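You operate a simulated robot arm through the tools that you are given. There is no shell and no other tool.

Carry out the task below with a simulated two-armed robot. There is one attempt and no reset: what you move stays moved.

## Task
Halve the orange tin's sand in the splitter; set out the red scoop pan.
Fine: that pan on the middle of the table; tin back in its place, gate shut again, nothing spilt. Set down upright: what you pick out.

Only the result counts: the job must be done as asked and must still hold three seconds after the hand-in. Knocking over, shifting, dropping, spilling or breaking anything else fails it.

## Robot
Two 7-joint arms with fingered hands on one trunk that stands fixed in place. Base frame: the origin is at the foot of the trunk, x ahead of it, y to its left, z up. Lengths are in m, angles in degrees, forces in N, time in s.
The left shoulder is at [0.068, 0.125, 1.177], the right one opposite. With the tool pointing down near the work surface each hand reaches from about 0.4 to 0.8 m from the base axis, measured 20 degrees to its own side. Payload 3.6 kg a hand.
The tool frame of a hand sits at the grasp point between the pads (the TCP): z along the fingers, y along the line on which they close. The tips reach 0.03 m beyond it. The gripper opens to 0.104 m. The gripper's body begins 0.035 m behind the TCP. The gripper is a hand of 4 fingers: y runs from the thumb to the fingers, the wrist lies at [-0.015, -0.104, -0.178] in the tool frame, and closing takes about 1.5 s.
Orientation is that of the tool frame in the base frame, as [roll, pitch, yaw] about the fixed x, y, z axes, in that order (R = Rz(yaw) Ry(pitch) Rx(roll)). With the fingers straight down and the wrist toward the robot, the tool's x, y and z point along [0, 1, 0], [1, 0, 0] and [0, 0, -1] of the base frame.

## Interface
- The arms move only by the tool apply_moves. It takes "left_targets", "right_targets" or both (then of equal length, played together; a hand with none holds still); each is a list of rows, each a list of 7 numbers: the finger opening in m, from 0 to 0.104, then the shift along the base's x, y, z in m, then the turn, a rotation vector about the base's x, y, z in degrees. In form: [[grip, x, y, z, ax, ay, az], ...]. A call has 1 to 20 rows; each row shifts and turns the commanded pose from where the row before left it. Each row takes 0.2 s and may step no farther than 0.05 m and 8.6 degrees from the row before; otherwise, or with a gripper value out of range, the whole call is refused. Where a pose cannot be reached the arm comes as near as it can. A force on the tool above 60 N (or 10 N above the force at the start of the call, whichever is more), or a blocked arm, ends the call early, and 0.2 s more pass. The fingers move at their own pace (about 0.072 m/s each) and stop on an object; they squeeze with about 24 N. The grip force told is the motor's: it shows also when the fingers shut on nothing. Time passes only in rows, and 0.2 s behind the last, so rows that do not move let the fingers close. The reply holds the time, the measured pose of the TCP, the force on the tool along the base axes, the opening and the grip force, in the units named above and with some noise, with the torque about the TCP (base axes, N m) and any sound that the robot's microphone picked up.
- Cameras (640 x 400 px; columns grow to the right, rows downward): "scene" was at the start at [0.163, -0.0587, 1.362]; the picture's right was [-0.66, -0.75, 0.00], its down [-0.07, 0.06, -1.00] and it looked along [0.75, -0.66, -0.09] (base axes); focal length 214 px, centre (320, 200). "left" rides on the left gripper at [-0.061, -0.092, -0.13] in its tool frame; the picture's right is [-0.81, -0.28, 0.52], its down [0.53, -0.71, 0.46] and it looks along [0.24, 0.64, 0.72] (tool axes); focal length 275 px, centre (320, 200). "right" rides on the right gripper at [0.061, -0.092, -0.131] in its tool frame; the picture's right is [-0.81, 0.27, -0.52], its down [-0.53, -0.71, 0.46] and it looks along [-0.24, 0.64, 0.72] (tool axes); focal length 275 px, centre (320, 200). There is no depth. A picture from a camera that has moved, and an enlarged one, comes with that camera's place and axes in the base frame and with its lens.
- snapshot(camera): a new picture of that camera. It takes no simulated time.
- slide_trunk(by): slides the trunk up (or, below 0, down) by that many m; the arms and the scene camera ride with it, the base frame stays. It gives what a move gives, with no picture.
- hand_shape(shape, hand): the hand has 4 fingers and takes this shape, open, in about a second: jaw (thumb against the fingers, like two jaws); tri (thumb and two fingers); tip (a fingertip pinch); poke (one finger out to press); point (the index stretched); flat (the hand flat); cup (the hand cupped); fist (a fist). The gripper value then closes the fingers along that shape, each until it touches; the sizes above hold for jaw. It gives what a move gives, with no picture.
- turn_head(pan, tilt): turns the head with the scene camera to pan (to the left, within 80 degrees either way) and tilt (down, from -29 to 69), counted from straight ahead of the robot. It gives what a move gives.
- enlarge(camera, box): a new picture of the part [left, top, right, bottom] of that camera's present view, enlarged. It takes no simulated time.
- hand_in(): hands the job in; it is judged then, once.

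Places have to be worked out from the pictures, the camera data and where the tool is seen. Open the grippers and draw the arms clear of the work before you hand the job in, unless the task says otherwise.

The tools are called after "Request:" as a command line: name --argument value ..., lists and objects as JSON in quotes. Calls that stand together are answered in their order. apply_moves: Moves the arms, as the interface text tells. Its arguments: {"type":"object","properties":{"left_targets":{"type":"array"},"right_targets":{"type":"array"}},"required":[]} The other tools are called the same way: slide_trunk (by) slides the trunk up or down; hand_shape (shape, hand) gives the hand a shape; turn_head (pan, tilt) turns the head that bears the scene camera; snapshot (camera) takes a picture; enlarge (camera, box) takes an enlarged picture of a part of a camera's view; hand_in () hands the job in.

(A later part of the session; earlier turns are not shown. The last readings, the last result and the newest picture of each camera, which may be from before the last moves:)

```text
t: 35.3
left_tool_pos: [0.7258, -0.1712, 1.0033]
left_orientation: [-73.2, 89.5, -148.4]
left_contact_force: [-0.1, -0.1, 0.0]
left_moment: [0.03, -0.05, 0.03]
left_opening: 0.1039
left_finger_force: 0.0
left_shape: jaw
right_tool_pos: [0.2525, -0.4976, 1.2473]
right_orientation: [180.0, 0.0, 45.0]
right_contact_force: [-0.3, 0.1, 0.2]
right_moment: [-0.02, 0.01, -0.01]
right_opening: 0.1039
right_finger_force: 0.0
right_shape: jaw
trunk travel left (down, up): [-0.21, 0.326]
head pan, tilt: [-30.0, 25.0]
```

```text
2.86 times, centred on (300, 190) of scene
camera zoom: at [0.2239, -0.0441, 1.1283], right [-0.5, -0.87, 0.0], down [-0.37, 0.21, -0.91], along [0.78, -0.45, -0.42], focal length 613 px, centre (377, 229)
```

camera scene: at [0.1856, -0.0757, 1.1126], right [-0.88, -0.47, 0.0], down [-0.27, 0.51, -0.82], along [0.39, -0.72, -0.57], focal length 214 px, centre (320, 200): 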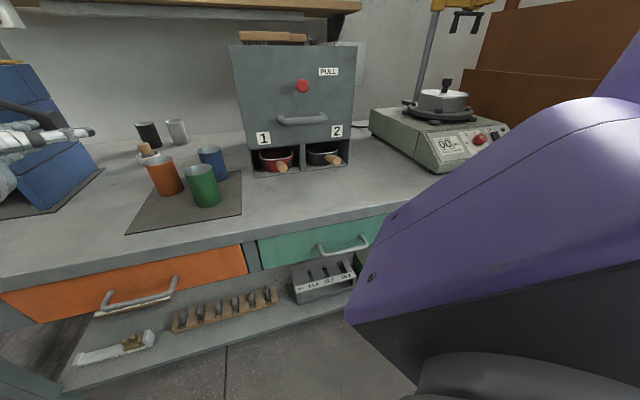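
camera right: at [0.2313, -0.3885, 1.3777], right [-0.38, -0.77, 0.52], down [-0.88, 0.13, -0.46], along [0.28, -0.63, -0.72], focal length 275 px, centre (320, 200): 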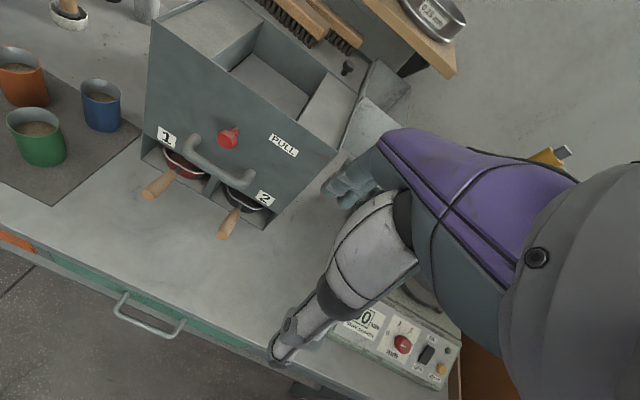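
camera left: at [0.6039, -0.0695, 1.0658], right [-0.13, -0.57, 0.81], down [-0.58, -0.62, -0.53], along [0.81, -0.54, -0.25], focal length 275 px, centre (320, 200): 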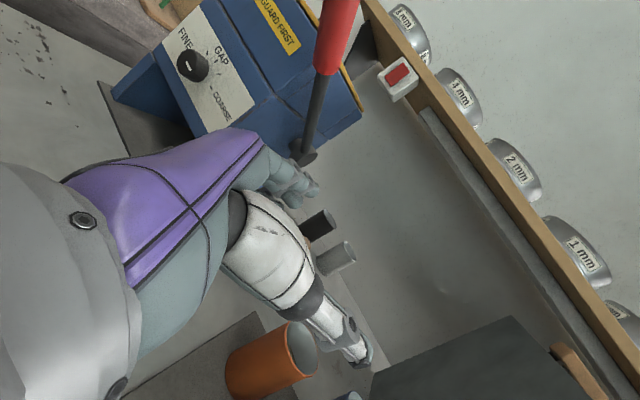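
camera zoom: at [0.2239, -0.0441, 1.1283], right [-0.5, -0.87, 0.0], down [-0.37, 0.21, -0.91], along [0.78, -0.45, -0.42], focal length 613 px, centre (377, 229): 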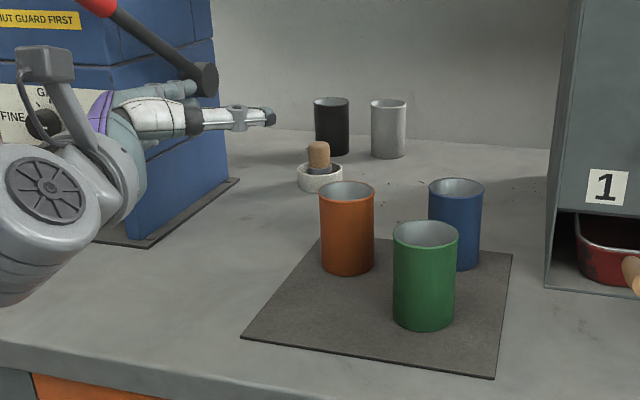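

From both cameras I put the orange tin's axis at about (0.747, −0.313), its diameter at about 0.057 and its height from 0.81 to 0.90. I'll align the left hand on its approach line and lower it to grip height beside the tin.

Request:
apply_moves --left_targets '[[0.1, -0.015, -0.004, 0, 0, 0, 0], [0.1, 0, 0, -0.046, 0, 0, 0], [0.1, 0, 0, -0.046, 0, 0, 0], [0.1, 0, 0, -0.046, 0, 0, 0], [0.1, 0, 0, 0, 0, 0, 0]]'

Request:
snapshot --camera "left"

Request:
enlarge --camera "scene" --box '[180, 120, 380, 260]'

```text
t: 36.5
left_tool_pos: [0.7105, -0.1743, 0.8661]
left_orientation: [-75.2, 89.6, -150.4]
left_contact_force: [0.4, -0.1, 0.3]
left_moment: [-0.04, 0.01, 0.0]
left_opening: 0.1007
left_finger_force: 0.1
left_shape: jaw
right_tool_pos: [0.2525, -0.4979, 1.2478]
right_orientation: [180.0, 0.0, 45.0]
right_contact_force: [-1.4, -0.3, 0.9]
right_moment: [0.01, 0.02, -0.01]
right_opening: 0.104
right_finger_force: 0.0
right_shape: jaw
trunk travel left (down, up): [-0.21, 0.326]
head pan, tilt: [-30.0, 25.0]
```

```text
taken
camera left: at [0.5884, -0.0728, 0.928], right [-0.13, -0.57, 0.81], down [-0.58, -0.62, -0.53], along [0.81, -0.54, -0.25], focal length 275 px, centre (320, 200)
```

left: 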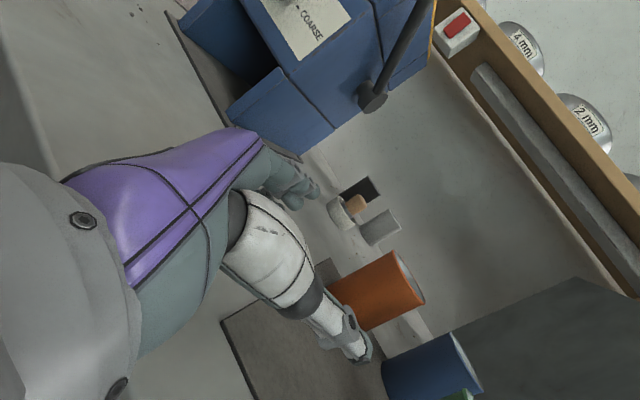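

```text
2.86 times, centred on (280, 190) of scene
camera zoom: at [0.2237, -0.044, 1.1285], right [-0.5, -0.87, 0.0], down [-0.37, 0.21, -0.91], along [0.78, -0.45, -0.42], focal length 613 px, centre (434, 229)
```

zoom: 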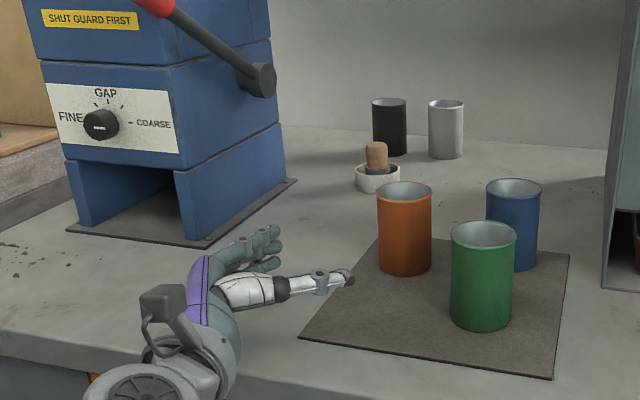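

The tin lies between thumb and finger lines ahead. I'll advance 9 cm along the approach and look before the last part.

Request:
apply_moves --left_targets '[[0.1, 0.0058, -0.0222, 0, 0, 0, 0], [0.1, 0.0058, -0.0222, 0, 0, 0, 0], [0.1, 0.0058, -0.0222, 0, 0, 0, 0], [0.1, 0.0058, -0.0222, 0, 0, 0, 0]]'

Request:
snapshot --camera "left"

Request:
enlarge --camera "scene" --box '[220, 140, 380, 240]'

```text
t: 37.5
left_tool_pos: [0.7333, -0.2637, 0.8659]
left_orientation: [-82.6, 89.6, -157.7]
left_contact_force: [0.6, -0.5, 0.5]
left_moment: [0.0, 0.0, 0.01]
left_opening: 0.1004
left_finger_force: 0.0
left_shape: jaw
right_tool_pos: [0.2526, -0.4991, 1.2466]
right_orientation: [180.0, -0.1, 45.0]
right_contact_force: [-1.4, -0.1, 0.5]
right_moment: [-0.01, 0.04, 0.01]
right_opening: 0.104
right_finger_force: 0.1
right_shape: jaw
trunk travel left (down, up): [-0.21, 0.326]
head pan, tilt: [-30.0, 25.0]
```

```text
taken
camera left: at [0.6118, -0.1624, 0.9279], right [-0.13, -0.57, 0.81], down [-0.58, -0.62, -0.53], along [0.81, -0.54, -0.25], focal length 275 px, centre (320, 200)
```

left: 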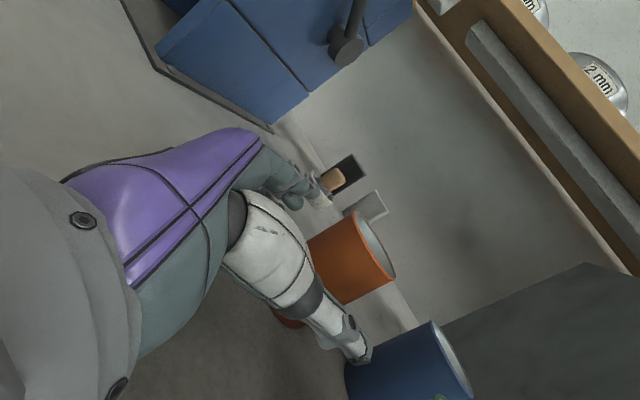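

```text
4.00 times, centred on (300, 190) of scene
camera zoom: at [0.2239, -0.0443, 1.1283], right [-0.5, -0.87, 0.0], down [-0.37, 0.21, -0.91], along [0.78, -0.45, -0.42], focal length 858 px, centre (400, 240)
```

zoom: 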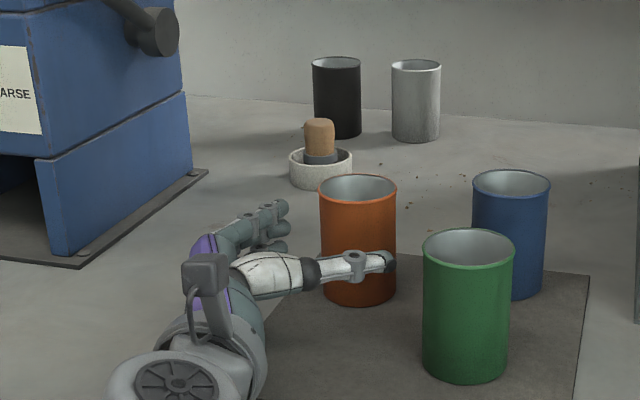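

The thumb is passing in front of the tin and the fingers behind it. I'll advance the last 4.5 cm and check before closing.

Request:
apply_moves --left_targets '[[0.1, 0.006, -0.022, 0, 0, 0, 0], [0.1, 0.006, -0.022, 0, 0, 0, 0]]'

Request:
snapshot --camera "left"

Request:
enlarge --camera "scene" --box '[220, 140, 380, 240]'

```text
t: 38.1
left_tool_pos: [0.7303, -0.2877, 0.8671]
left_orientation: [-88.4, 89.5, -163.6]
left_contact_force: [-1.0, -1.0, -0.1]
left_moment: [0.0, 0.02, -0.01]
left_opening: 0.1004
left_finger_force: 0.0
left_shape: jaw
left hand out of reach, approached as far as the arm can: row 1, 2
right_tool_pos: [0.2531, -0.4986, 1.2462]
right_orientation: [-180.0, 0.0, 45.1]
right_contact_force: [1.0, 0.4, -0.4]
right_moment: [0.0, -0.01, -0.01]
right_opening: 0.1038
right_finger_force: 0.0
right_shape: jaw
trunk travel left (down, up): [-0.21, 0.326]
head pan, tilt: [-30.0, 25.0]
```

```text
taken
camera left: at [0.6091, -0.1865, 0.9289], right [-0.13, -0.57, 0.81], down [-0.58, -0.62, -0.53], along [0.81, -0.54, -0.25], focal length 275 px, centre (320, 200)
```

left: 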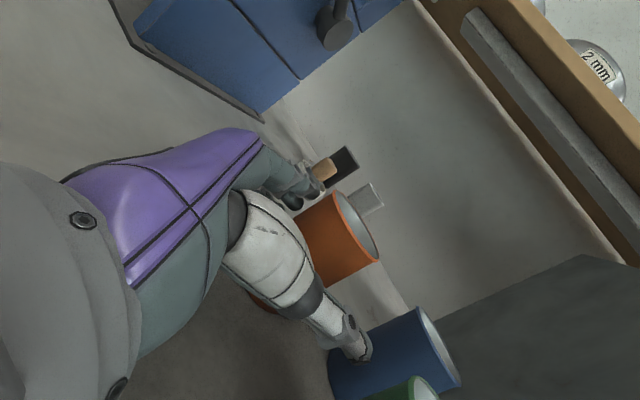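

```text
4.00 times, centred on (300, 190) of scene
camera zoom: at [0.2238, -0.044, 1.1284], right [-0.5, -0.87, 0.0], down [-0.37, 0.21, -0.91], along [0.78, -0.45, -0.42], focal length 858 px, centre (400, 240)
```

zoom: 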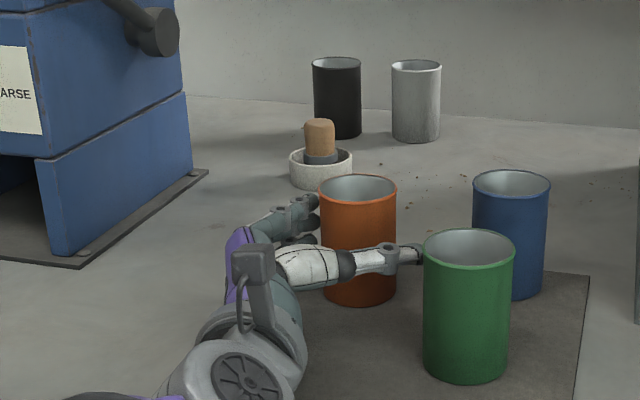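

The reach ran out and the hand slipped sideways slightly, leaving the tin 3 cm beyond the TCP; nothing was touched. I'll back off, raise the hand, lower the trunk 0.1 m and use a −64° heading for more reach.

Request:
apply_moves --left_targets '[[0.1, -0.0076, 0.0285, 0, 0, 0, 0], [0.1, -0.0076, 0.0285, 0, 0, 0, 0], [0.1, -0.0076, 0.0285, 0, 0, 0, 0], [0.1, -0.0076, 0.0285, 0, 0, 0, 0], [0.1, 0, 0, 0.05, 0, 0, 5.5], [0.1, 0, 0, 0.05, 0, 0, 5.5]]'

Request:
slide_trunk --by -0.1

Request:
snapshot --camera "scene"

```text
t: 39.5
left_tool_pos: [0.7135, -0.1506, 0.9162]
left_orientation: [-92.3, 89.4, -161.0]
left_contact_force: [-0.2, 0.3, 0.3]
left_moment: [-0.04, 0.01, -0.02]
left_opening: 0.1004
left_finger_force: 0.0
left_shape: jaw
left hand out of reach, approached as far as the arm can: row 5, 6
right_tool_pos: [0.2528, -0.4975, 1.246]
right_orientation: [180.0, 0.1, 44.9]
right_contact_force: [-0.6, -0.4, -0.3]
right_moment: [0.05, 0.01, 0.0]
right_opening: 0.1037
right_finger_force: 0.3
right_shape: jaw
trunk travel left (down, up): [-0.21, 0.326]
head pan, tilt: [-30.0, 25.0]
```

```text
t: 40.5
left_tool_pos: [0.7225, -0.1498, 0.8386]
left_orientation: [1.5, 89.1, -67.4]
left_contact_force: [-11.7, 3.9, 18.5]
left_moment: [1.46, 0.57, 0.76]
left_opening: 0.1002
left_finger_force: 0.0
left_shape: jaw
right_tool_pos: [0.2569, -0.4982, 1.1697]
right_orientation: [-179.6, 0.5, 45.0]
right_contact_force: [0.0, 0.3, 0.4]
right_moment: [0.01, 0.08, 0.0]
right_opening: 0.1036
right_finger_force: 0.0
right_shape: jaw
trunk travel left (down, up): [-0.136, 0.4]
head pan, tilt: [-30.0, 25.0]
stopped: the force on the tool passed its limit at 69 N (the readings are from after the stop); the commanded pose is now the measured one
```

```text
taken
camera scene: at [0.2505, -0.0439, 1.0435], right [-0.5, -0.87, 0.0], down [-0.37, 0.21, -0.91], along [0.78, -0.45, -0.42], focal length 214 px, centre (320, 200)
```

scene: 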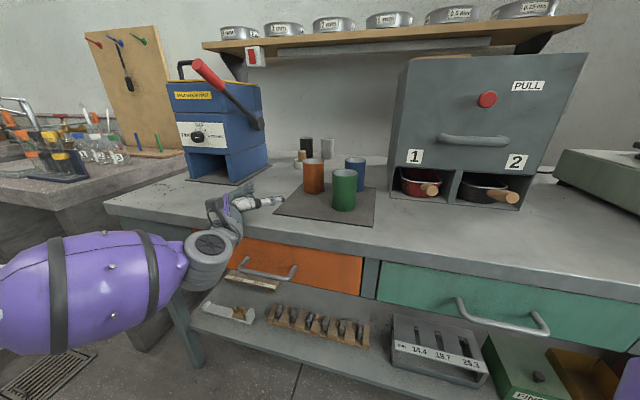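

The trunk stopped because the left forearm met the table edge; nothing else is disturbed. A simpler plan is for the right hand to pick the orange tin from above, which is in its reach, and re-grip it later at a free spot. I'll raise the trunk and retract the left arm.

Request:
slide_trunk --by 0.147

Request:
apply_moves --left_targets '[[0.104, -0.015, 0.03, 0.02, 7.41, 1.31, -1.31], [0.104, -0.02, 0.0365, 0.02, 7.41, 1.31, -1.31], [0.104, -0.02, 0.0365, 0.02, 7.41, 1.31, -1.31], [0.104, -0.02, 0.0365, 0.02, 7.41, 1.31, -1.31], [0.104, -0.02, 0.0365, 0.02, 7.41, 1.31, -1.31], [0.104, -0.02, 0.0365, 0.02, 7.41, 1.31, -1.31], [0.104, -0.02, 0.0365, 0.02, 7.41, 1.31, -1.31], [0.104, -0.02, 0.0365, 0.02, 7.41, 1.31, -1.31], [0.104, -0.02, 0.0365, 0.02, 7.41, 1.31, -1.31], [0.104, -0.02, 0.0365, 0.02, 7.41, 1.31, -1.31], [0.104, -0.02, 0.0365, 0.02, 7.41, 1.31, -1.31], [0.104, -0.02, 0.0365, 0.02, 7.41, 1.31, -1.31]]'

Request:
snapshot --camera "scene"

```text
t: 42.2
left_tool_pos: [0.7229, -0.1498, 0.9804]
left_orientation: [-46.2, 89.3, -115.1]
left_contact_force: [0.1, 0.1, -1.1]
left_moment: [0.02, 0.0, 0.02]
left_opening: 0.1002
left_finger_force: 0.2
left_shape: jaw
right_tool_pos: [0.2584, -0.4973, 1.3188]
right_orientation: [-179.7, 0.4, 45.0]
right_contact_force: [0.8, 0.7, 0.6]
right_moment: [-0.01, 0.0, -0.02]
right_opening: 0.1039
right_finger_force: 0.2
right_shape: jaw
trunk travel left (down, up): [-0.283, 0.253]
head pan, tilt: [-30.0, 25.0]
```

```text
t: 44.8
left_tool_pos: [0.6098, 0.2955, 1.1659]
left_orientation: [179.0, 0.7, 90.6]
left_contact_force: [-0.8, 0.0, 0.1]
left_moment: [0.03, -0.02, 0.0]
left_opening: 0.1041
left_finger_force: 0.0
left_shape: jaw
left hand out of reach, approached as far as the arm can: row 4, 5, 6, 7
right_tool_pos: [0.2583, -0.4992, 1.3174]
right_orientation: [-179.7, 0.4, 45.2]
right_contact_force: [0.0, -0.7, -0.4]
right_moment: [-0.01, 0.0, -0.01]
right_opening: 0.1038
right_finger_force: 0.0
right_shape: jaw
trunk travel left (down, up): [-0.283, 0.253]
head pan, tilt: [-30.0, 25.0]
```

```text
taken
camera scene: at [0.2035, -0.0438, 1.2033], right [-0.5, -0.87, 0.0], down [-0.37, 0.21, -0.91], along [0.78, -0.45, -0.42], focal length 214 px, centre (320, 200)
```

scene: 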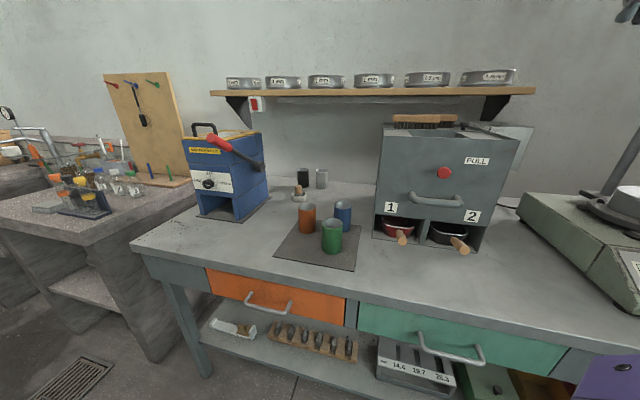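

The left arm is clear. Now I'll test the right hand's top-down reach above the orange tin, at about z 1.05 with y yawed −20°.

Request:
apply_moves --right_targets '[[0.1, 0.0408, 0.0155, -0.0217, 0, 0, 2.1], [0.1, 0.0408, 0.0155, -0.0217, 0, 0, 2.1], [0.1, 0.0408, 0.0155, -0.0217, 0, 0, 2.1], [0.1, 0.0408, 0.0155, -0.0217, 0, 0, 2.1], [0.1, 0.0408, 0.0155, -0.0217, 0, 0, 2.1], [0.1, 0.0408, 0.0155, -0.0217, 0, 0, 2.1], [0.1, 0.0408, 0.0155, -0.0217, 0, 0, 2.1], [0.1, 0.0408, 0.0155, -0.0217, 0, 0, 2.1], [0.1, 0.0408, 0.0155, -0.0217, 0, 0, 2.1], [0.1, 0.0408, 0.0155, -0.0217, 0, 0, 2.1], [0.1, 0.0408, 0.0155, -0.0217, 0, 0, 2.1], [0.1, 0.0408, 0.0155, -0.0217, 0, 0, 2.1]]'

Request:
snapshot --camera "right"

Request:
snapshot --camera "scene"

```text
t: 47.4
left_tool_pos: [0.6094, 0.2936, 1.1675]
left_orientation: [178.7, 0.9, 90.5]
left_contact_force: [-0.8, 0.6, 0.0]
left_moment: [-0.03, -0.04, -0.01]
left_opening: 0.104
left_finger_force: 0.0
left_shape: jaw
right_tool_pos: [0.7149, -0.3247, 1.0753]
right_orientation: [-179.9, 0.4, 68.6]
right_contact_force: [-0.6, 0.7, 0.5]
right_moment: [-0.02, 0.01, 0.01]
right_opening: 0.1002
right_finger_force: 0.1
right_shape: jaw
right hand out of reach, approached as far as the arm can: row 12
trunk travel left (down, up): [-0.283, 0.253]
head pan, tilt: [-30.0, 25.0]
```

```text
taken
camera right: at [0.6526, -0.2321, 1.206], right [-0.04, -0.85, 0.52], down [-0.86, -0.24, -0.45], along [0.51, -0.47, -0.73], focal length 275 px, centre (320, 200)
```

right: 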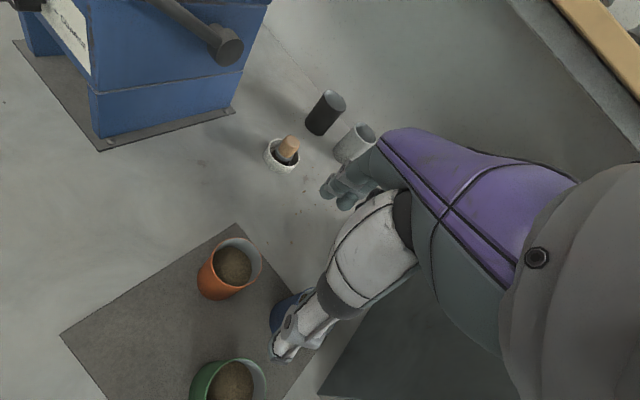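

```text
taken
camera scene: at [0.2015, -0.0433, 1.2037], right [-0.5, -0.87, 0.0], down [-0.36, 0.21, -0.91], along [0.79, -0.45, -0.42], focal length 214 px, centre (320, 200)
```

scene: 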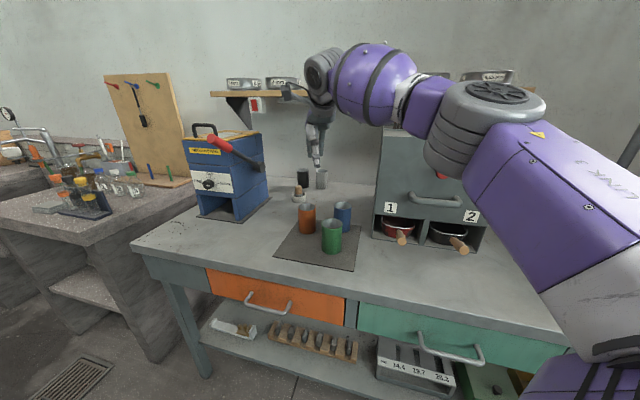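

The hand reached (0.715, −0.325, 1.075), and lower down it should gain enough reach. I'll refine the tin's position with an enlarged right view.

Request:
enlarge --camera "right" --box '[150, 200, 330, 400]'

Request:
enlarge --camera "scene" --box '[260, 120, 400, 270]'

```text
2.00 times, centred on (240, 300) of right
camera zoom: at [0.6526, -0.2321, 1.206], right [-0.04, -0.85, 0.52], down [-0.86, -0.24, -0.45], along [0.51, -0.47, -0.73], focal length 551 px, centre (480, 0)
```

zoom: 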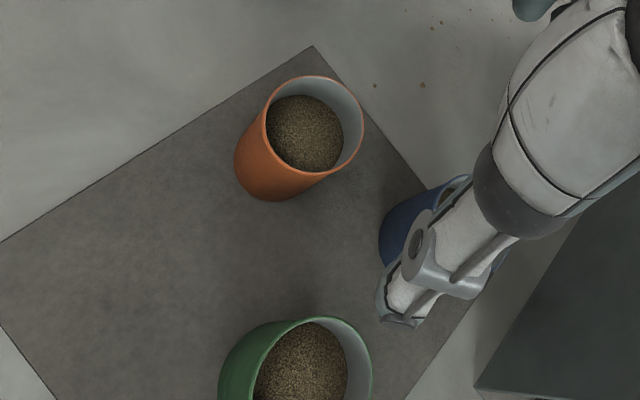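

```text
2.67 times, centred on (330, 195) of scene
camera zoom: at [0.2015, -0.0433, 1.2037], right [-0.5, -0.87, 0.0], down [-0.36, 0.21, -0.91], along [0.79, -0.45, -0.42], focal length 572 px, centre (293, 213)
```

zoom: 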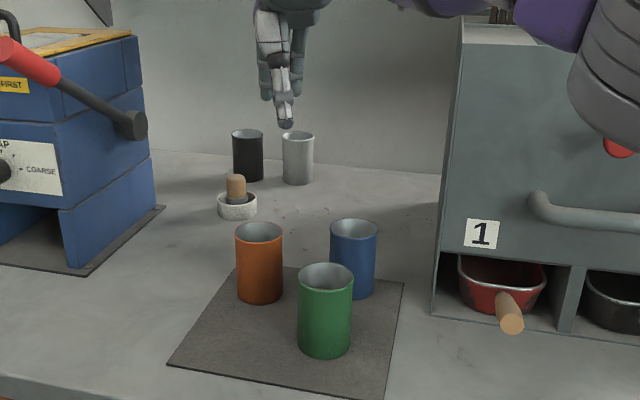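

The tin's axis comes out at about (0.753, −0.311). I'll lower the trunk 3 cm for reach, then move over the tin at z ≈ 0.98 with the fingertips still above the rim.

Request:
slide_trunk --by -0.03

Request:
apply_moves --right_targets '[[0.104, 0.015, 0.006, -0.033, 0, 0, 0], [0.104, 0.018, 0.007, -0.033, 0, 0, 0], [0.104, 0, 0, 0, 0, 0, 0]]'

Request:
snapshot --camera "right"

Request:
enlarge --camera "scene" --box '[260, 120, 400, 270]'

```text
t: 48.1
left_tool_pos: [0.6095, 0.2958, 1.1357]
left_orientation: [178.9, 0.7, 90.5]
left_contact_force: [-0.1, 0.2, 0.4]
left_moment: [-0.01, 0.01, -0.04]
left_opening: 0.1041
left_finger_force: 0.1
left_shape: jaw
right_tool_pos: [0.716, -0.3241, 1.0442]
right_orientation: [-179.6, 0.3, 70.3]
right_contact_force: [-0.2, -0.5, 0.5]
right_moment: [-0.02, 0.03, 0.01]
right_opening: 0.0998
right_finger_force: 0.1
right_shape: jaw
trunk travel left (down, up): [-0.253, 0.283]
head pan, tilt: [-30.0, 25.0]
```

```text
t: 48.9
left_tool_pos: [0.6107, 0.2944, 1.1363]
left_orientation: [178.8, 0.7, 90.5]
left_contact_force: [-0.5, 0.8, 0.0]
left_moment: [-0.02, 0.02, 0.0]
left_opening: 0.1042
left_finger_force: 0.0
left_shape: jaw
right_tool_pos: [0.7423, -0.3191, 0.9863]
right_orientation: [-179.7, 0.4, 70.2]
right_contact_force: [0.4, 0.3, -0.5]
right_moment: [0.0, -0.01, 0.03]
right_opening: 0.1038
right_finger_force: 0.1
right_shape: jaw
right hand out of reach, approached as far as the arm can: row 2
trunk travel left (down, up): [-0.253, 0.283]
head pan, tilt: [-30.0, 25.0]
```

```text
taken
camera right: at [0.678, -0.228, 1.116], right [-0.01, -0.85, 0.52], down [-0.85, -0.26, -0.45], along [0.52, -0.45, -0.73], focal length 275 px, centre (320, 200)
```

right: 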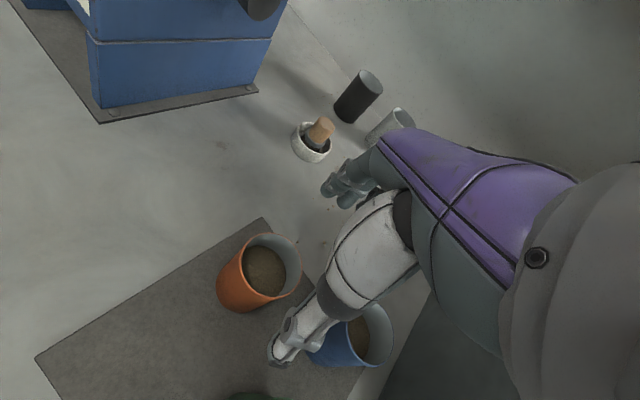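

```text
2.67 times, centred on (330, 195) of scene
camera zoom: at [0.2114, -0.044, 1.1733], right [-0.5, -0.87, 0.0], down [-0.37, 0.21, -0.91], along [0.78, -0.45, -0.42], focal length 572 px, centre (293, 213)
```

zoom: 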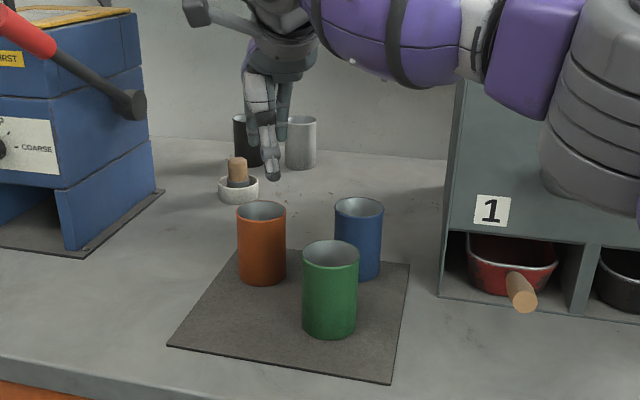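

Projecting the TCP shows the tin about 1 cm ahead of it, so fully straddled by the open fingers. I'll descend in small steps to z ≈ 0.875 while easing forward.

Request:
apply_moves --right_targets '[[0.104, 0.004, 0.002, -0.03, 0, 0, 0], [0.104, 0.004, 0.002, -0.03, 0, 0, 0], [0.104, 0.002, 0.001, -0.025, 0, 0, 0], [0.104, 0, 0, 0, 0, 0, 0]]'

Request:
snapshot --camera "right"

Request:
enlarge --camera "scene" --box '[260, 120, 400, 270]'

```text
t: 49.9
left_tool_pos: [0.6093, 0.2939, 1.1346]
left_orientation: [179.0, 0.7, 90.5]
left_contact_force: [0.5, 0.5, 0.4]
left_moment: [-0.03, 0.0, 0.02]
left_opening: 0.1037
left_finger_force: 0.0
left_shape: jaw
right_tool_pos: [0.7513, -0.3123, 0.9007]
right_orientation: [-179.7, 0.3, 70.3]
right_contact_force: [-1.0, 0.3, 1.1]
right_moment: [0.01, 0.04, 0.04]
right_opening: 0.1035
right_finger_force: 0.1
right_shape: jaw
trunk travel left (down, up): [-0.253, 0.283]
head pan, tilt: [-30.0, 25.0]
```

```text
taken
camera right: at [0.6882, -0.2224, 1.031], right [-0.01, -0.85, 0.52], down [-0.85, -0.26, -0.45], along [0.52, -0.45, -0.73], focal length 275 px, centre (320, 200)
```

right: 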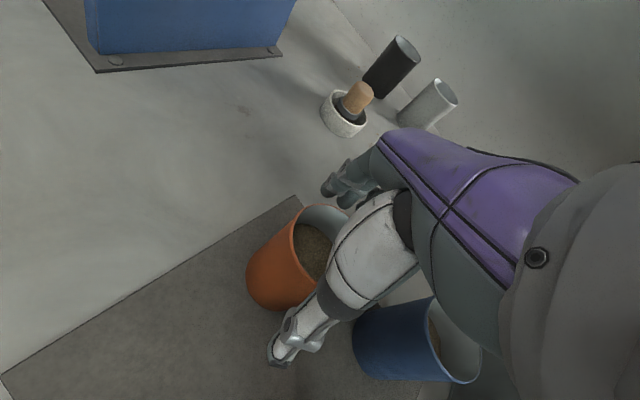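

```text
2.67 times, centred on (330, 195) of scene
camera zoom: at [0.2111, -0.044, 1.1734], right [-0.5, -0.87, 0.0], down [-0.37, 0.21, -0.91], along [0.78, -0.45, -0.42], focal length 572 px, centre (293, 213)
```

zoom: 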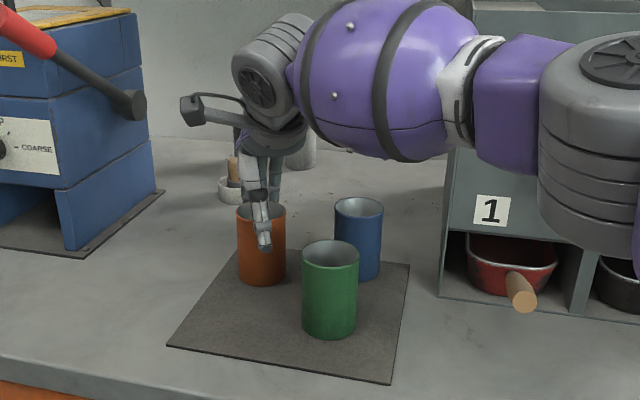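

The thumb is in front of the tin and the fingers behind, well centred at z 0.90. I'll go down 2 cm more and close the hand.

Request:
apply_moves --right_targets '[[0.104, 0.001, 0, -0.011, 0, 0, 0], [0.104, 0, 0, -0.011, 0, 0, 0], [0.104, 0, 0, 0, 0, 0, 0]]'

Request:
apply_moves --right_targets '[[0.08, 0, 0, 0, 0, 0, 0], [0.07, 0, 0, 0, 0, 0, 0], [0.06, 0, 0, 0, 0, 0, 0], [0.05, 0, 0, 0, 0, 0, 0], [0.03, 0, 0, 0, 0, 0, 0], [0.03, 0, 0, 0, 0, 0, 0], [0.03, 0, 0, 0, 0, 0, 0], [0.03, 0, 0, 0, 0, 0, 0]]'

Request:
snapshot --camera "right"

Request:
enlarge --camera "scene" --box '[260, 120, 400, 270]'

```text
t: 50.7
left_tool_pos: [0.6109, 0.295, 1.1352]
left_orientation: [178.9, 0.7, 90.5]
left_contact_force: [0.2, -0.1, -0.1]
left_moment: [-0.04, 0.01, 0.01]
left_opening: 0.1039
left_finger_force: 0.1
left_shape: jaw
right_tool_pos: [0.7537, -0.3127, 0.8785]
right_orientation: [-179.7, 0.4, 70.3]
right_contact_force: [-0.9, -0.8, 0.2]
right_moment: [0.03, -0.01, 0.01]
right_opening: 0.1036
right_finger_force: 0.1
right_shape: jaw
trunk travel left (down, up): [-0.253, 0.283]
head pan, tilt: [-30.0, 25.0]
```

```text
t: 52.5
left_tool_pos: [0.6103, 0.2936, 1.1349]
left_orientation: [178.9, 0.7, 90.5]
left_contact_force: [0.4, 0.0, -0.3]
left_moment: [0.01, 0.0, 0.01]
left_opening: 0.104
left_finger_force: 0.1
left_shape: jaw
right_tool_pos: [0.7539, -0.3131, 0.8782]
right_orientation: [-179.7, 0.4, 70.3]
right_contact_force: [1.0, -0.6, 0.4]
right_moment: [-0.01, -0.02, 0.0]
right_opening: 0.0487
right_finger_force: 24.2
right_shape: jaw
trunk travel left (down, up): [-0.253, 0.283]
head pan, tilt: [-30.0, 25.0]
```

```text
taken
camera right: at [0.6891, -0.2231, 1.009], right [-0.01, -0.85, 0.52], down [-0.85, -0.26, -0.45], along [0.52, -0.45, -0.73], focal length 275 px, centre (320, 200)
```

right: 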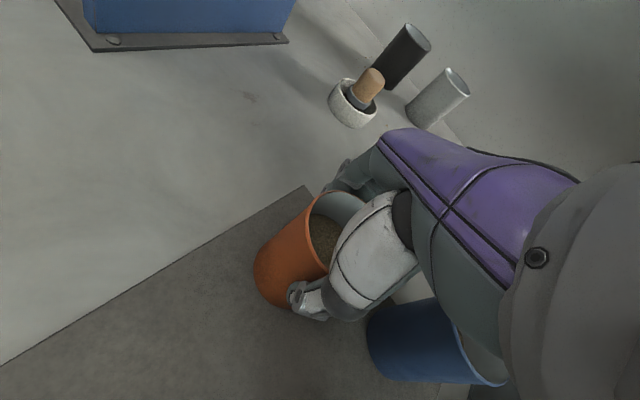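

```text
2.67 times, centred on (330, 195) of scene
camera zoom: at [0.2114, -0.0441, 1.1733], right [-0.5, -0.87, 0.0], down [-0.37, 0.21, -0.91], along [0.78, -0.45, -0.42], focal length 572 px, centre (293, 213)
```

zoom: 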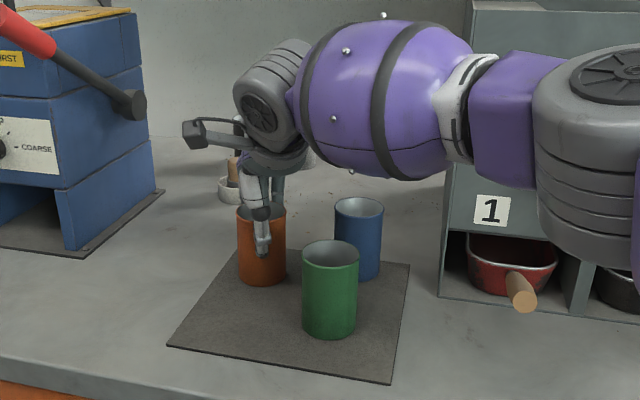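

The grip holds at 24 N with the tin between thumb and fingers; the grasp TCP was (0.7539, −0.3131, 0.8782) at yaw 70.3°, which I'll use to return it. I'll lift it straight up by sliding the trunk up 12 cm.

Request:
slide_trunk --by 0.12

Request:
snapshot --camera "right"

Request:
snapshot --camera "scene"

```text
t: 54.0
left_tool_pos: [0.6102, 0.2943, 1.2552]
left_orientation: [179.0, 0.7, 90.5]
left_contact_force: [-0.1, 0.2, 0.8]
left_moment: [-0.02, -0.01, -0.03]
left_opening: 0.1039
left_finger_force: 0.0
left_shape: jaw
right_tool_pos: [0.7482, -0.3142, 1.0529]
right_orientation: [175.5, -1.4, 70.2]
right_contact_force: [0.8, -0.6, -3.3]
right_moment: [0.01, 0.0, 0.01]
right_opening: 0.049
right_finger_force: 24.5
right_shape: jaw
trunk travel left (down, up): [-0.373, 0.163]
head pan, tilt: [-30.0, 25.0]
```

```text
taken
camera right: at [0.6737, -0.2231, 1.1769], right [-0.06, -0.85, 0.52], down [-0.81, -0.26, -0.52], along [0.58, -0.45, -0.68], focal length 275 px, centre (320, 200)
```

right: 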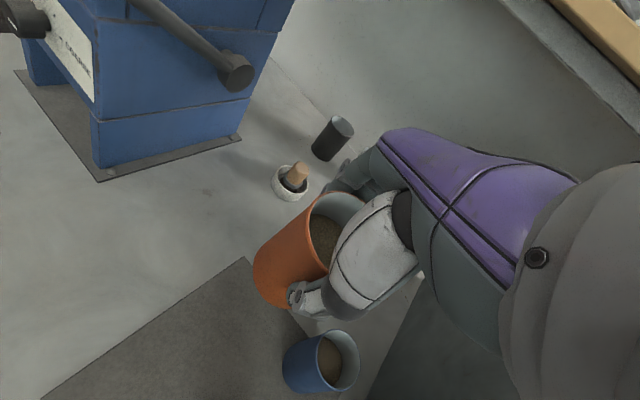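

```text
taken
camera scene: at [0.1848, -0.0442, 1.2907], right [-0.5, -0.87, 0.0], down [-0.37, 0.21, -0.91], along [0.78, -0.45, -0.42], focal length 214 px, centre (320, 200)
```

scene: 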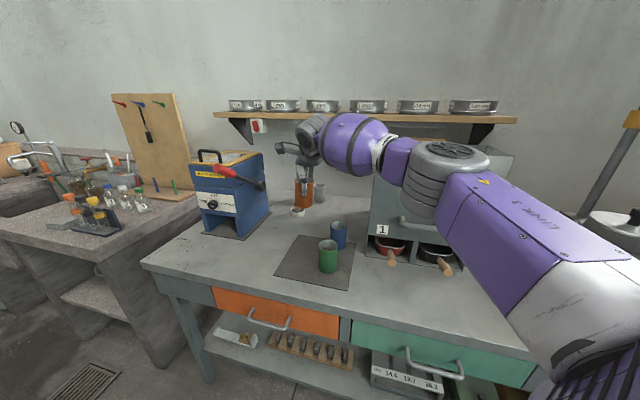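

The tin is held at z ≈ 1.05 with a slight 4.7° tilt and no spill. I'll straighten it and carry it over the green tin to above the relay spot at about (0.50, −0.39) on the bare table.

Request:
apply_moves --right_targets '[[0.03, -0.02, -0.006, 0.0, 0.1, 1.6, 0], [0.03, -0.03, -0.009, 0.0, 0.1, 1.6, -2], [0.03, -0.04, -0.012, 0.0, 0, 1.5, -2], [0.03, -0.045, -0.0135, 0.0, 0, 0, -2], [0.03, -0.045, -0.0135, 0.0, 0, 0, -2], [0.03, -0.04, -0.012, 0.0, 0, 0, -2], [0.03, -0.026, -0.008, 0.0, 0, 0, 0], [0.03, 0, 0, 0, 0, 0, 0]]'

Request:
turn_head --pan -40 --tilt 40

Request:
snapshot --camera "scene"

Request:
snapshot --camera "right"

```text
t: 55.8
left_tool_pos: [0.6122, 0.2947, 1.2556]
left_orientation: [178.9, 0.8, 90.5]
left_contact_force: [0.3, -0.5, -0.1]
left_moment: [0.0, 0.03, -0.01]
left_opening: 0.104
left_finger_force: 0.0
left_shape: jaw
right_tool_pos: [0.5029, -0.3858, 1.0528]
right_orientation: [-180.0, 0.1, 60.2]
right_contact_force: [0.5, 1.1, -1.2]
right_moment: [0.06, 0.0, 0.01]
right_opening: 0.0487
right_finger_force: 24.2
right_shape: jaw
trunk travel left (down, up): [-0.373, 0.163]
head pan, tilt: [-30.0, 25.0]
```

```text
t: 56.6
left_tool_pos: [0.6101, 0.2955, 1.2552]
left_orientation: [178.8, 0.7, 90.5]
left_contact_force: [0.2, 0.1, 0.2]
left_moment: [-0.02, 0.03, -0.01]
left_opening: 0.1039
left_finger_force: 0.1
left_shape: jaw
right_tool_pos: [0.5043, -0.3864, 1.0531]
right_orientation: [179.9, 0.2, 60.2]
right_contact_force: [0.2, 0.8, -2.7]
right_moment: [0.0, -0.02, 0.01]
right_opening: 0.0487
right_finger_force: 24.4
right_shape: jaw
trunk travel left (down, up): [-0.373, 0.163]
head pan, tilt: [-40.0, 40.0]
```

```text
taken
camera scene: at [0.1698, -0.0526, 1.2675], right [-0.64, -0.77, 0.0], down [-0.49, 0.41, -0.77], along [0.59, -0.49, -0.64], focal length 214 px, centre (320, 200)
```

scene: 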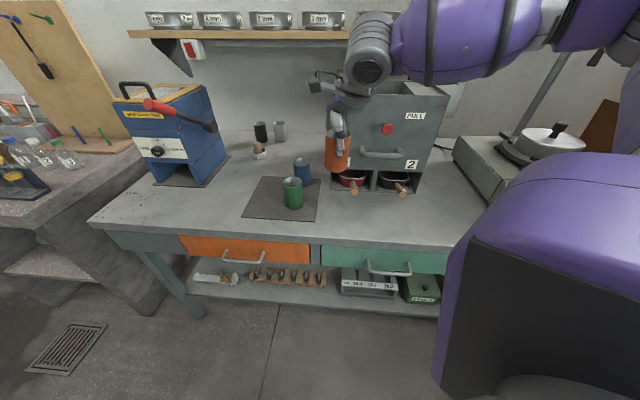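

```text
taken
camera right: at [0.4548, -0.2866, 1.1837], right [-0.16, -0.84, 0.52], down [-0.88, -0.11, -0.46], along [0.44, -0.53, -0.72], focal length 275 px, centre (320, 200)
```

right: 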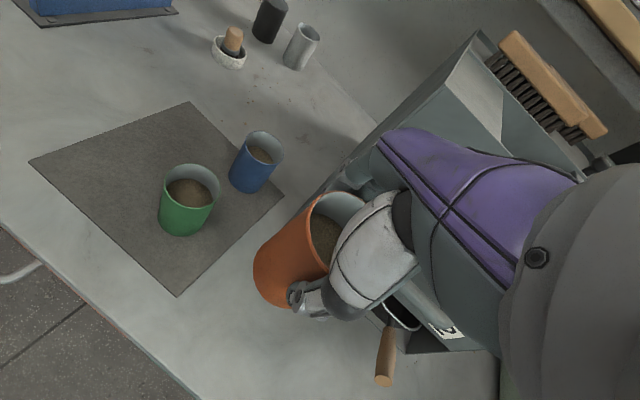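

The tin hangs upright over the relay spot, about 10 cm from the red pan's handle. I'll lower it to just above the table and look.

Request:
apply_moves --right_targets '[[0.03, 0, 0, -0.04, 0, 0, 0], [0.03, 0, 0, -0.04, 0, 0, 0], [0.03, 0, 0, -0.04, 0, 0, 0], [0.03, 0, 0, -0.035, 0, 0, 0], [0.03, 0, 0, -0.01, 0, 0, 0], [0.03, 0, 0, 0, 0, 0, 0]]'

Request:
enlarge --camera "scene" --box '[260, 100, 440, 240]'

Request:
snapshot --camera "right"

```text
t: 58.0
left_tool_pos: [0.611, 0.2944, 1.2562]
left_orientation: [178.9, 0.7, 90.6]
left_contact_force: [0.7, 0.1, 0.0]
left_moment: [0.01, 0.05, 0.05]
left_opening: 0.1038
left_finger_force: 0.0
left_shape: jaw
right_tool_pos: [0.5039, -0.3878, 0.8882]
right_orientation: [179.9, 0.1, 60.2]
right_contact_force: [0.6, -0.2, -3.1]
right_moment: [0.04, -0.01, 0.02]
right_opening: 0.0485
right_finger_force: 24.1
right_shape: jaw
trunk travel left (down, up): [-0.373, 0.163]
head pan, tilt: [-40.0, 40.0]
```

```text
2.86 times, centred on (350, 170) of scene
camera zoom: at [0.1697, -0.0528, 1.2675], right [-0.64, -0.77, 0.0], down [-0.49, 0.41, -0.77], along [0.59, -0.49, -0.64], focal length 613 px, centre (234, 286)
```

zoom: 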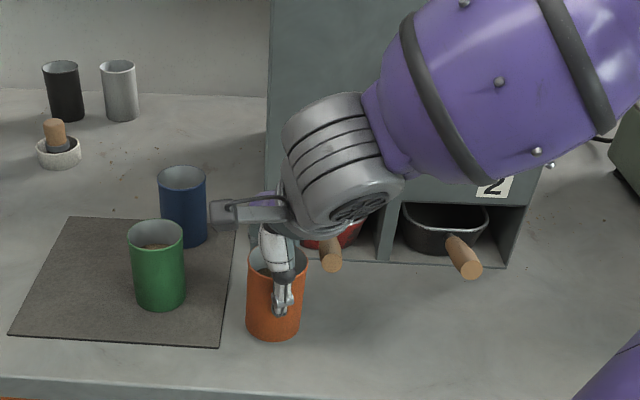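

```text
taken
camera right: at [0.4543, -0.2877, 1.0182], right [-0.16, -0.84, 0.52], down [-0.88, -0.11, -0.46], along [0.44, -0.53, -0.72], focal length 275 px, centre (320, 200)
```

right: 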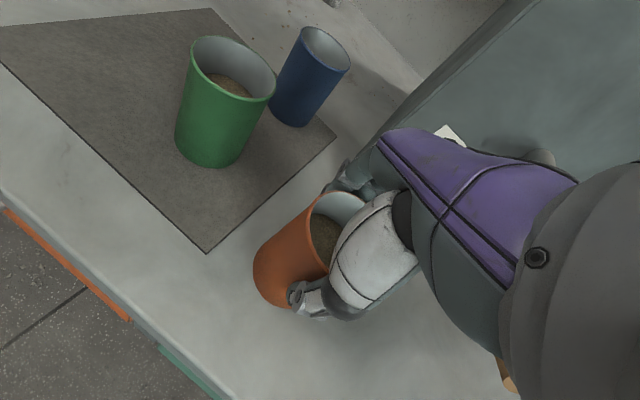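

The tin is about 1 cm above the bare table and clear of everything. I'll lower it in small steps until it touches.

Request:
apply_moves --right_targets '[[0.03, 0, 0, -0.004, 0, 0, 0], [0.03, 0, 0, -0.004, 0, 0, 0], [0.03, 0, 0, -0.002, 0, 0, 0], [0.03, 0, 0, 0, 0, 0, 0]]'

Request:
apply_moves --right_targets '[[0.03, 0, 0, -0.002, 0, 0, 0], [0.03, 0, 0, 0, 0, 0, 0]]'

```text
t: 59.0
left_tool_pos: [0.6107, 0.2934, 1.2572]
left_orientation: [178.9, 0.8, 90.5]
left_contact_force: [0.4, 0.9, -0.6]
left_moment: [0.0, 0.0, 0.03]
left_opening: 0.104
left_finger_force: 0.1
left_shape: jaw
right_tool_pos: [0.5033, -0.3867, 0.8769]
right_orientation: [179.9, 0.0, 60.3]
right_contact_force: [0.0, 0.7, -2.8]
right_moment: [0.01, -0.03, 0.03]
right_opening: 0.0484
right_finger_force: 23.9
right_shape: jaw
trunk travel left (down, up): [-0.373, 0.163]
head pan, tilt: [-40.0, 40.0]
```

```text
t: 59.6
left_tool_pos: [0.6114, 0.2951, 1.2561]
left_orientation: [178.8, 0.7, 90.5]
left_contact_force: [-0.7, 0.6, -0.1]
left_moment: [-0.01, -0.02, -0.01]
left_opening: 0.1039
left_finger_force: 0.2
left_shape: jaw
right_tool_pos: [0.5036, -0.3867, 0.8762]
right_orientation: [179.8, 0.1, 60.3]
right_contact_force: [0.1, 0.2, -3.1]
right_moment: [-0.01, 0.03, -0.01]
right_opening: 0.0483
right_finger_force: 23.6
right_shape: jaw
trunk travel left (down, up): [-0.373, 0.163]
head pan, tilt: [-40.0, 40.0]
```

The reading is still −3 N, so it has not touched yet. I'll continue in 1.5 mm steps.

Request:
apply_moves --right_targets '[[0.03, 0, 0, -0.0015, 0, 0, 0], [0.03, 0, 0, 0, 0, 0, 0]]'

Request:
apply_moves --right_targets '[[0.03, 0, 0, -0.0015, 0, 0, 0], [0.03, 0, 0, 0, 0, 0, 0]]'

```text
t: 60.2
left_tool_pos: [0.6097, 0.2939, 1.2554]
left_orientation: [178.8, 0.6, 90.5]
left_contact_force: [0.6, -0.2, 0.4]
left_moment: [-0.02, -0.02, 0.01]
left_opening: 0.1037
left_finger_force: 0.1
left_shape: jaw
right_tool_pos: [0.5024, -0.388, 0.875]
right_orientation: [179.9, 0.0, 60.2]
right_contact_force: [0.0, 0.3, -3.6]
right_moment: [0.01, -0.03, 0.0]
right_opening: 0.0486
right_finger_force: 24.2
right_shape: jaw
trunk travel left (down, up): [-0.373, 0.163]
head pan, tilt: [-40.0, 40.0]
```

```text
t: 60.8
left_tool_pos: [0.6108, 0.2938, 1.2563]
left_orientation: [178.9, 0.7, 90.5]
left_contact_force: [-0.5, 0.5, -0.5]
left_moment: [0.02, 0.01, -0.01]
left_opening: 0.1041
left_finger_force: 0.0
left_shape: jaw
right_tool_pos: [0.5024, -0.3855, 0.8727]
right_orientation: [179.9, 0.0, 60.3]
right_contact_force: [1.5, -0.7, 1.7]
right_moment: [0.02, 0.06, 0.0]
right_opening: 0.0488
right_finger_force: 24.0
right_shape: jaw
trunk travel left (down, up): [-0.373, 0.163]
head pan, tilt: [-40.0, 40.0]
```

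The force rose to +1.7 N, so the tin stands on the table. I'll open the fingers and lift clear upward.

Request:
apply_moves --right_targets '[[0.06, 0, 0, 0, 0, 0, 0], [0.08, 0, 0, 0, 0, 0, 0], [0.104, 0, 0, 0, 0, 0, 0], [0.104, 0, 0, 0, 0, 0, 0], [0.104, 0, 0, 0, 0, 0, 0], [0.104, 0, 0, 0.02, 0, 0, 0], [0.104, 0, 0, 0.04, 0, 0, 0], [0.104, 0, 0, 0.04, 0, 0, 0]]'

Request:
snapshot --camera "right"

Request:
enlarge --camera "scene" --box '[260, 100, 440, 240]'

```text
t: 62.6
left_tool_pos: [0.6114, 0.2937, 1.2563]
left_orientation: [178.9, 0.8, 90.5]
left_contact_force: [0.7, 0.4, -0.2]
left_moment: [-0.03, -0.01, -0.01]
left_opening: 0.104
left_finger_force: 0.0
left_shape: jaw
right_tool_pos: [0.5029, -0.3867, 0.9743]
right_orientation: [-180.0, 0.1, 60.3]
right_contact_force: [-0.2, -0.2, -0.1]
right_moment: [0.0, 0.01, 0.02]
right_opening: 0.1038
right_finger_force: 0.2
right_shape: jaw
trunk travel left (down, up): [-0.373, 0.163]
head pan, tilt: [-40.0, 40.0]
```

```text
taken
camera right: at [0.4539, -0.2874, 1.1047], right [-0.16, -0.84, 0.52], down [-0.88, -0.11, -0.45], along [0.44, -0.53, -0.72], focal length 275 px, centre (320, 200)
```

right: 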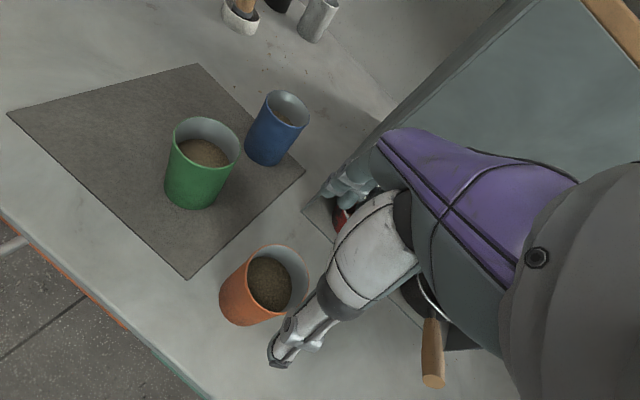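

```text
2.86 times, centred on (350, 170) of scene
camera zoom: at [0.1691, -0.0523, 1.2676], right [-0.64, -0.77, 0.0], down [-0.49, 0.41, -0.77], along [0.59, -0.49, -0.64], focal length 613 px, centre (234, 286)
```

zoom: 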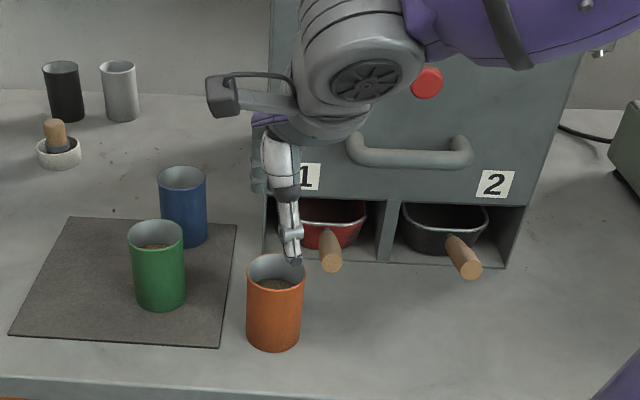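

The tin stands upright at about (0.501, −0.387). I'll raise the right hand and rotate it to the level handshake pose (tool z at −30° yaw) above the tin, to re-grip it from the side.

Request:
apply_moves --right_targets '[[0.104, 0.002, -0.002, 0.048, 0, 0, 0], [0.104, 0.002, -0.002, 0.048, 0, 0, 0], [0.104, 0.002, -0.002, 0.04, 0, 0, 0], [0.104, 0.002, 0, 0.02, 1.69, -6.31, -4.62], [0.104, 0.002, 0, 0.01, 1.69, -6.31, -4.62], [0.104, 0.002, 0, 0, 1.69, -6.31, -4.62], [0.104, 0.002, 0, 0, 1.69, -6.31, -4.62], [0.104, 0.002, 0, 0, 1.69, -6.31, -4.62], [0.104, 0.002, 0, 0, 1.69, -6.31, -4.62], [0.104, 0.002, 0, 0, 1.69, -6.31, -4.62], [0.104, 0, 0, 0, 1.69, -6.31, -4.62], [0.104, 0, 0, 0, 1.69, -6.31, -4.62], [0.104, 0, 0, 0, 1.69, -6.31, -4.62], [0.104, 0, 0, 0, 1.69, -6.31, -4.62], [0.104, 0, 0, 0, 1.69, -6.31, -4.62], [0.104, 0, 0, 0, 1.69, -6.31, -4.62], [0.104, 0, 0, 0, 1.69, -6.31, -4.62], [0.104, 0, 0, 0, 1.69, -6.31, -4.62]]'

Request:
snapshot --camera "scene"

```text
t: 66.4
left_tool_pos: [0.6112, 0.2941, 1.2549]
left_orientation: [178.9, 0.7, 90.5]
left_contact_force: [-0.2, -1.1, 0.1]
left_moment: [-0.01, -0.01, -0.02]
left_opening: 0.104
left_finger_force: 0.1
left_shape: jaw
right_tool_pos: [0.5237, -0.3924, 1.1381]
right_orientation: [89.5, -89.8, 60.3]
right_contact_force: [-0.6, -0.5, 1.4]
right_moment: [0.0, 0.01, -0.03]
right_opening: 0.1038
right_finger_force: 0.0
right_shape: jaw
trunk travel left (down, up): [-0.373, 0.163]
head pan, tilt: [-40.0, 40.0]
```

```text
taken
camera scene: at [0.1699, -0.0524, 1.2675], right [-0.64, -0.77, 0.0], down [-0.49, 0.41, -0.77], along [0.59, -0.49, -0.64], focal length 214 px, centre (320, 200)
```

scene: 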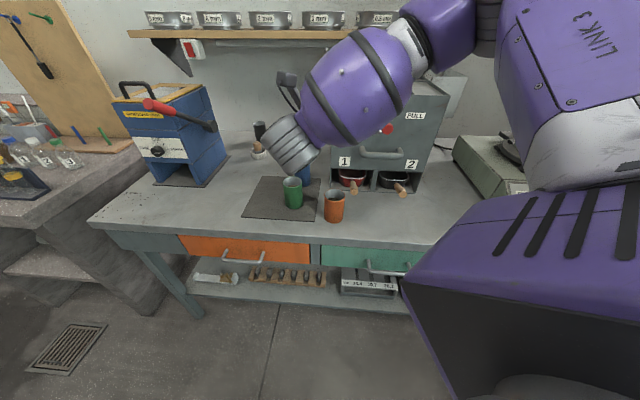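

The level handshake pose was reached exactly at heading −30°. Before gripping, I'll rehearse the pour motion empty-handed above the hopper, first moving over it at z 1.25.

Request:
apply_moves --right_targets '[[0.104, 0, 0, 0.04, 0, 0, 0], [0.104, 0, 0, 0.04, 0, 0, 0], [0.104, 0, 0, 0.032, 0, 0, 0], [0.104, 0.0132, -0.0426, 0, 0, 0, 0], [0.104, 0.0132, -0.0426, 0, 0, 0, 0], [0.104, 0.0132, -0.0426, 0, 0, 0, 0], [0.104, 0.0132, -0.0426, 0, 0, 0, 0], [0.104, 0.0132, -0.0426, 0, 0, 0, 0], [0.104, 0, 0, 0, 0, 0, 0]]'

Request:
snapshot --camera "right"

Request:
snapshot --camera "scene"

```text
t: 68.4
left_tool_pos: [0.6101, 0.2955, 1.2563]
left_orientation: [179.0, 0.7, 90.5]
left_contact_force: [-0.3, 0.2, -0.6]
left_moment: [0.02, -0.01, -0.01]
left_opening: 0.1041
left_finger_force: 0.1
left_shape: jaw
right_tool_pos: [0.5879, -0.6065, 1.2506]
right_orientation: [118.7, -89.6, 31.3]
right_contact_force: [-0.3, -0.2, -0.7]
right_moment: [0.0, 0.0, -0.04]
right_opening: 0.1036
right_finger_force: 0.1
right_shape: jaw
trunk travel left (down, up): [-0.373, 0.163]
head pan, tilt: [-40.0, 40.0]
```

```text
taken
camera right: at [0.5219, -0.4614, 1.3118], right [-0.59, 0.02, -0.81], down [0.75, 0.39, -0.54], along [0.3, -0.92, -0.24], focal length 275 px, centre (320, 200)
```

right: 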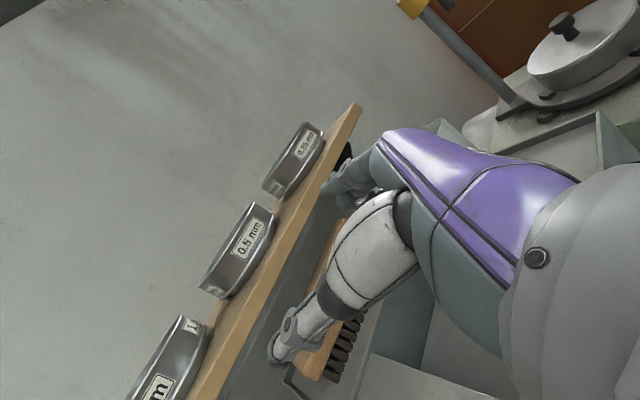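

```text
taken
camera scene: at [0.1692, -0.0522, 1.2676], right [-0.64, -0.77, 0.0], down [-0.49, 0.41, -0.77], along [0.59, -0.49, -0.64], focal length 214 px, centre (320, 200)
```

scene: 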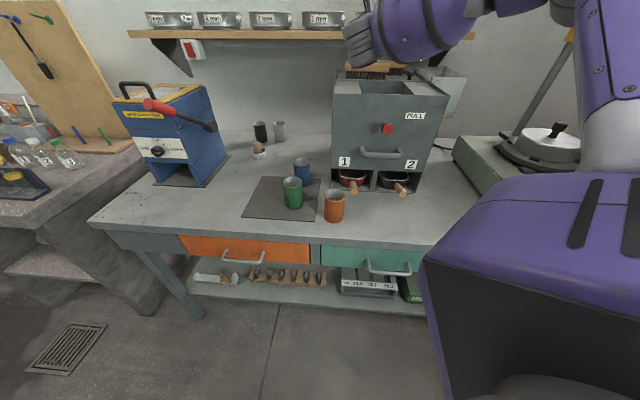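

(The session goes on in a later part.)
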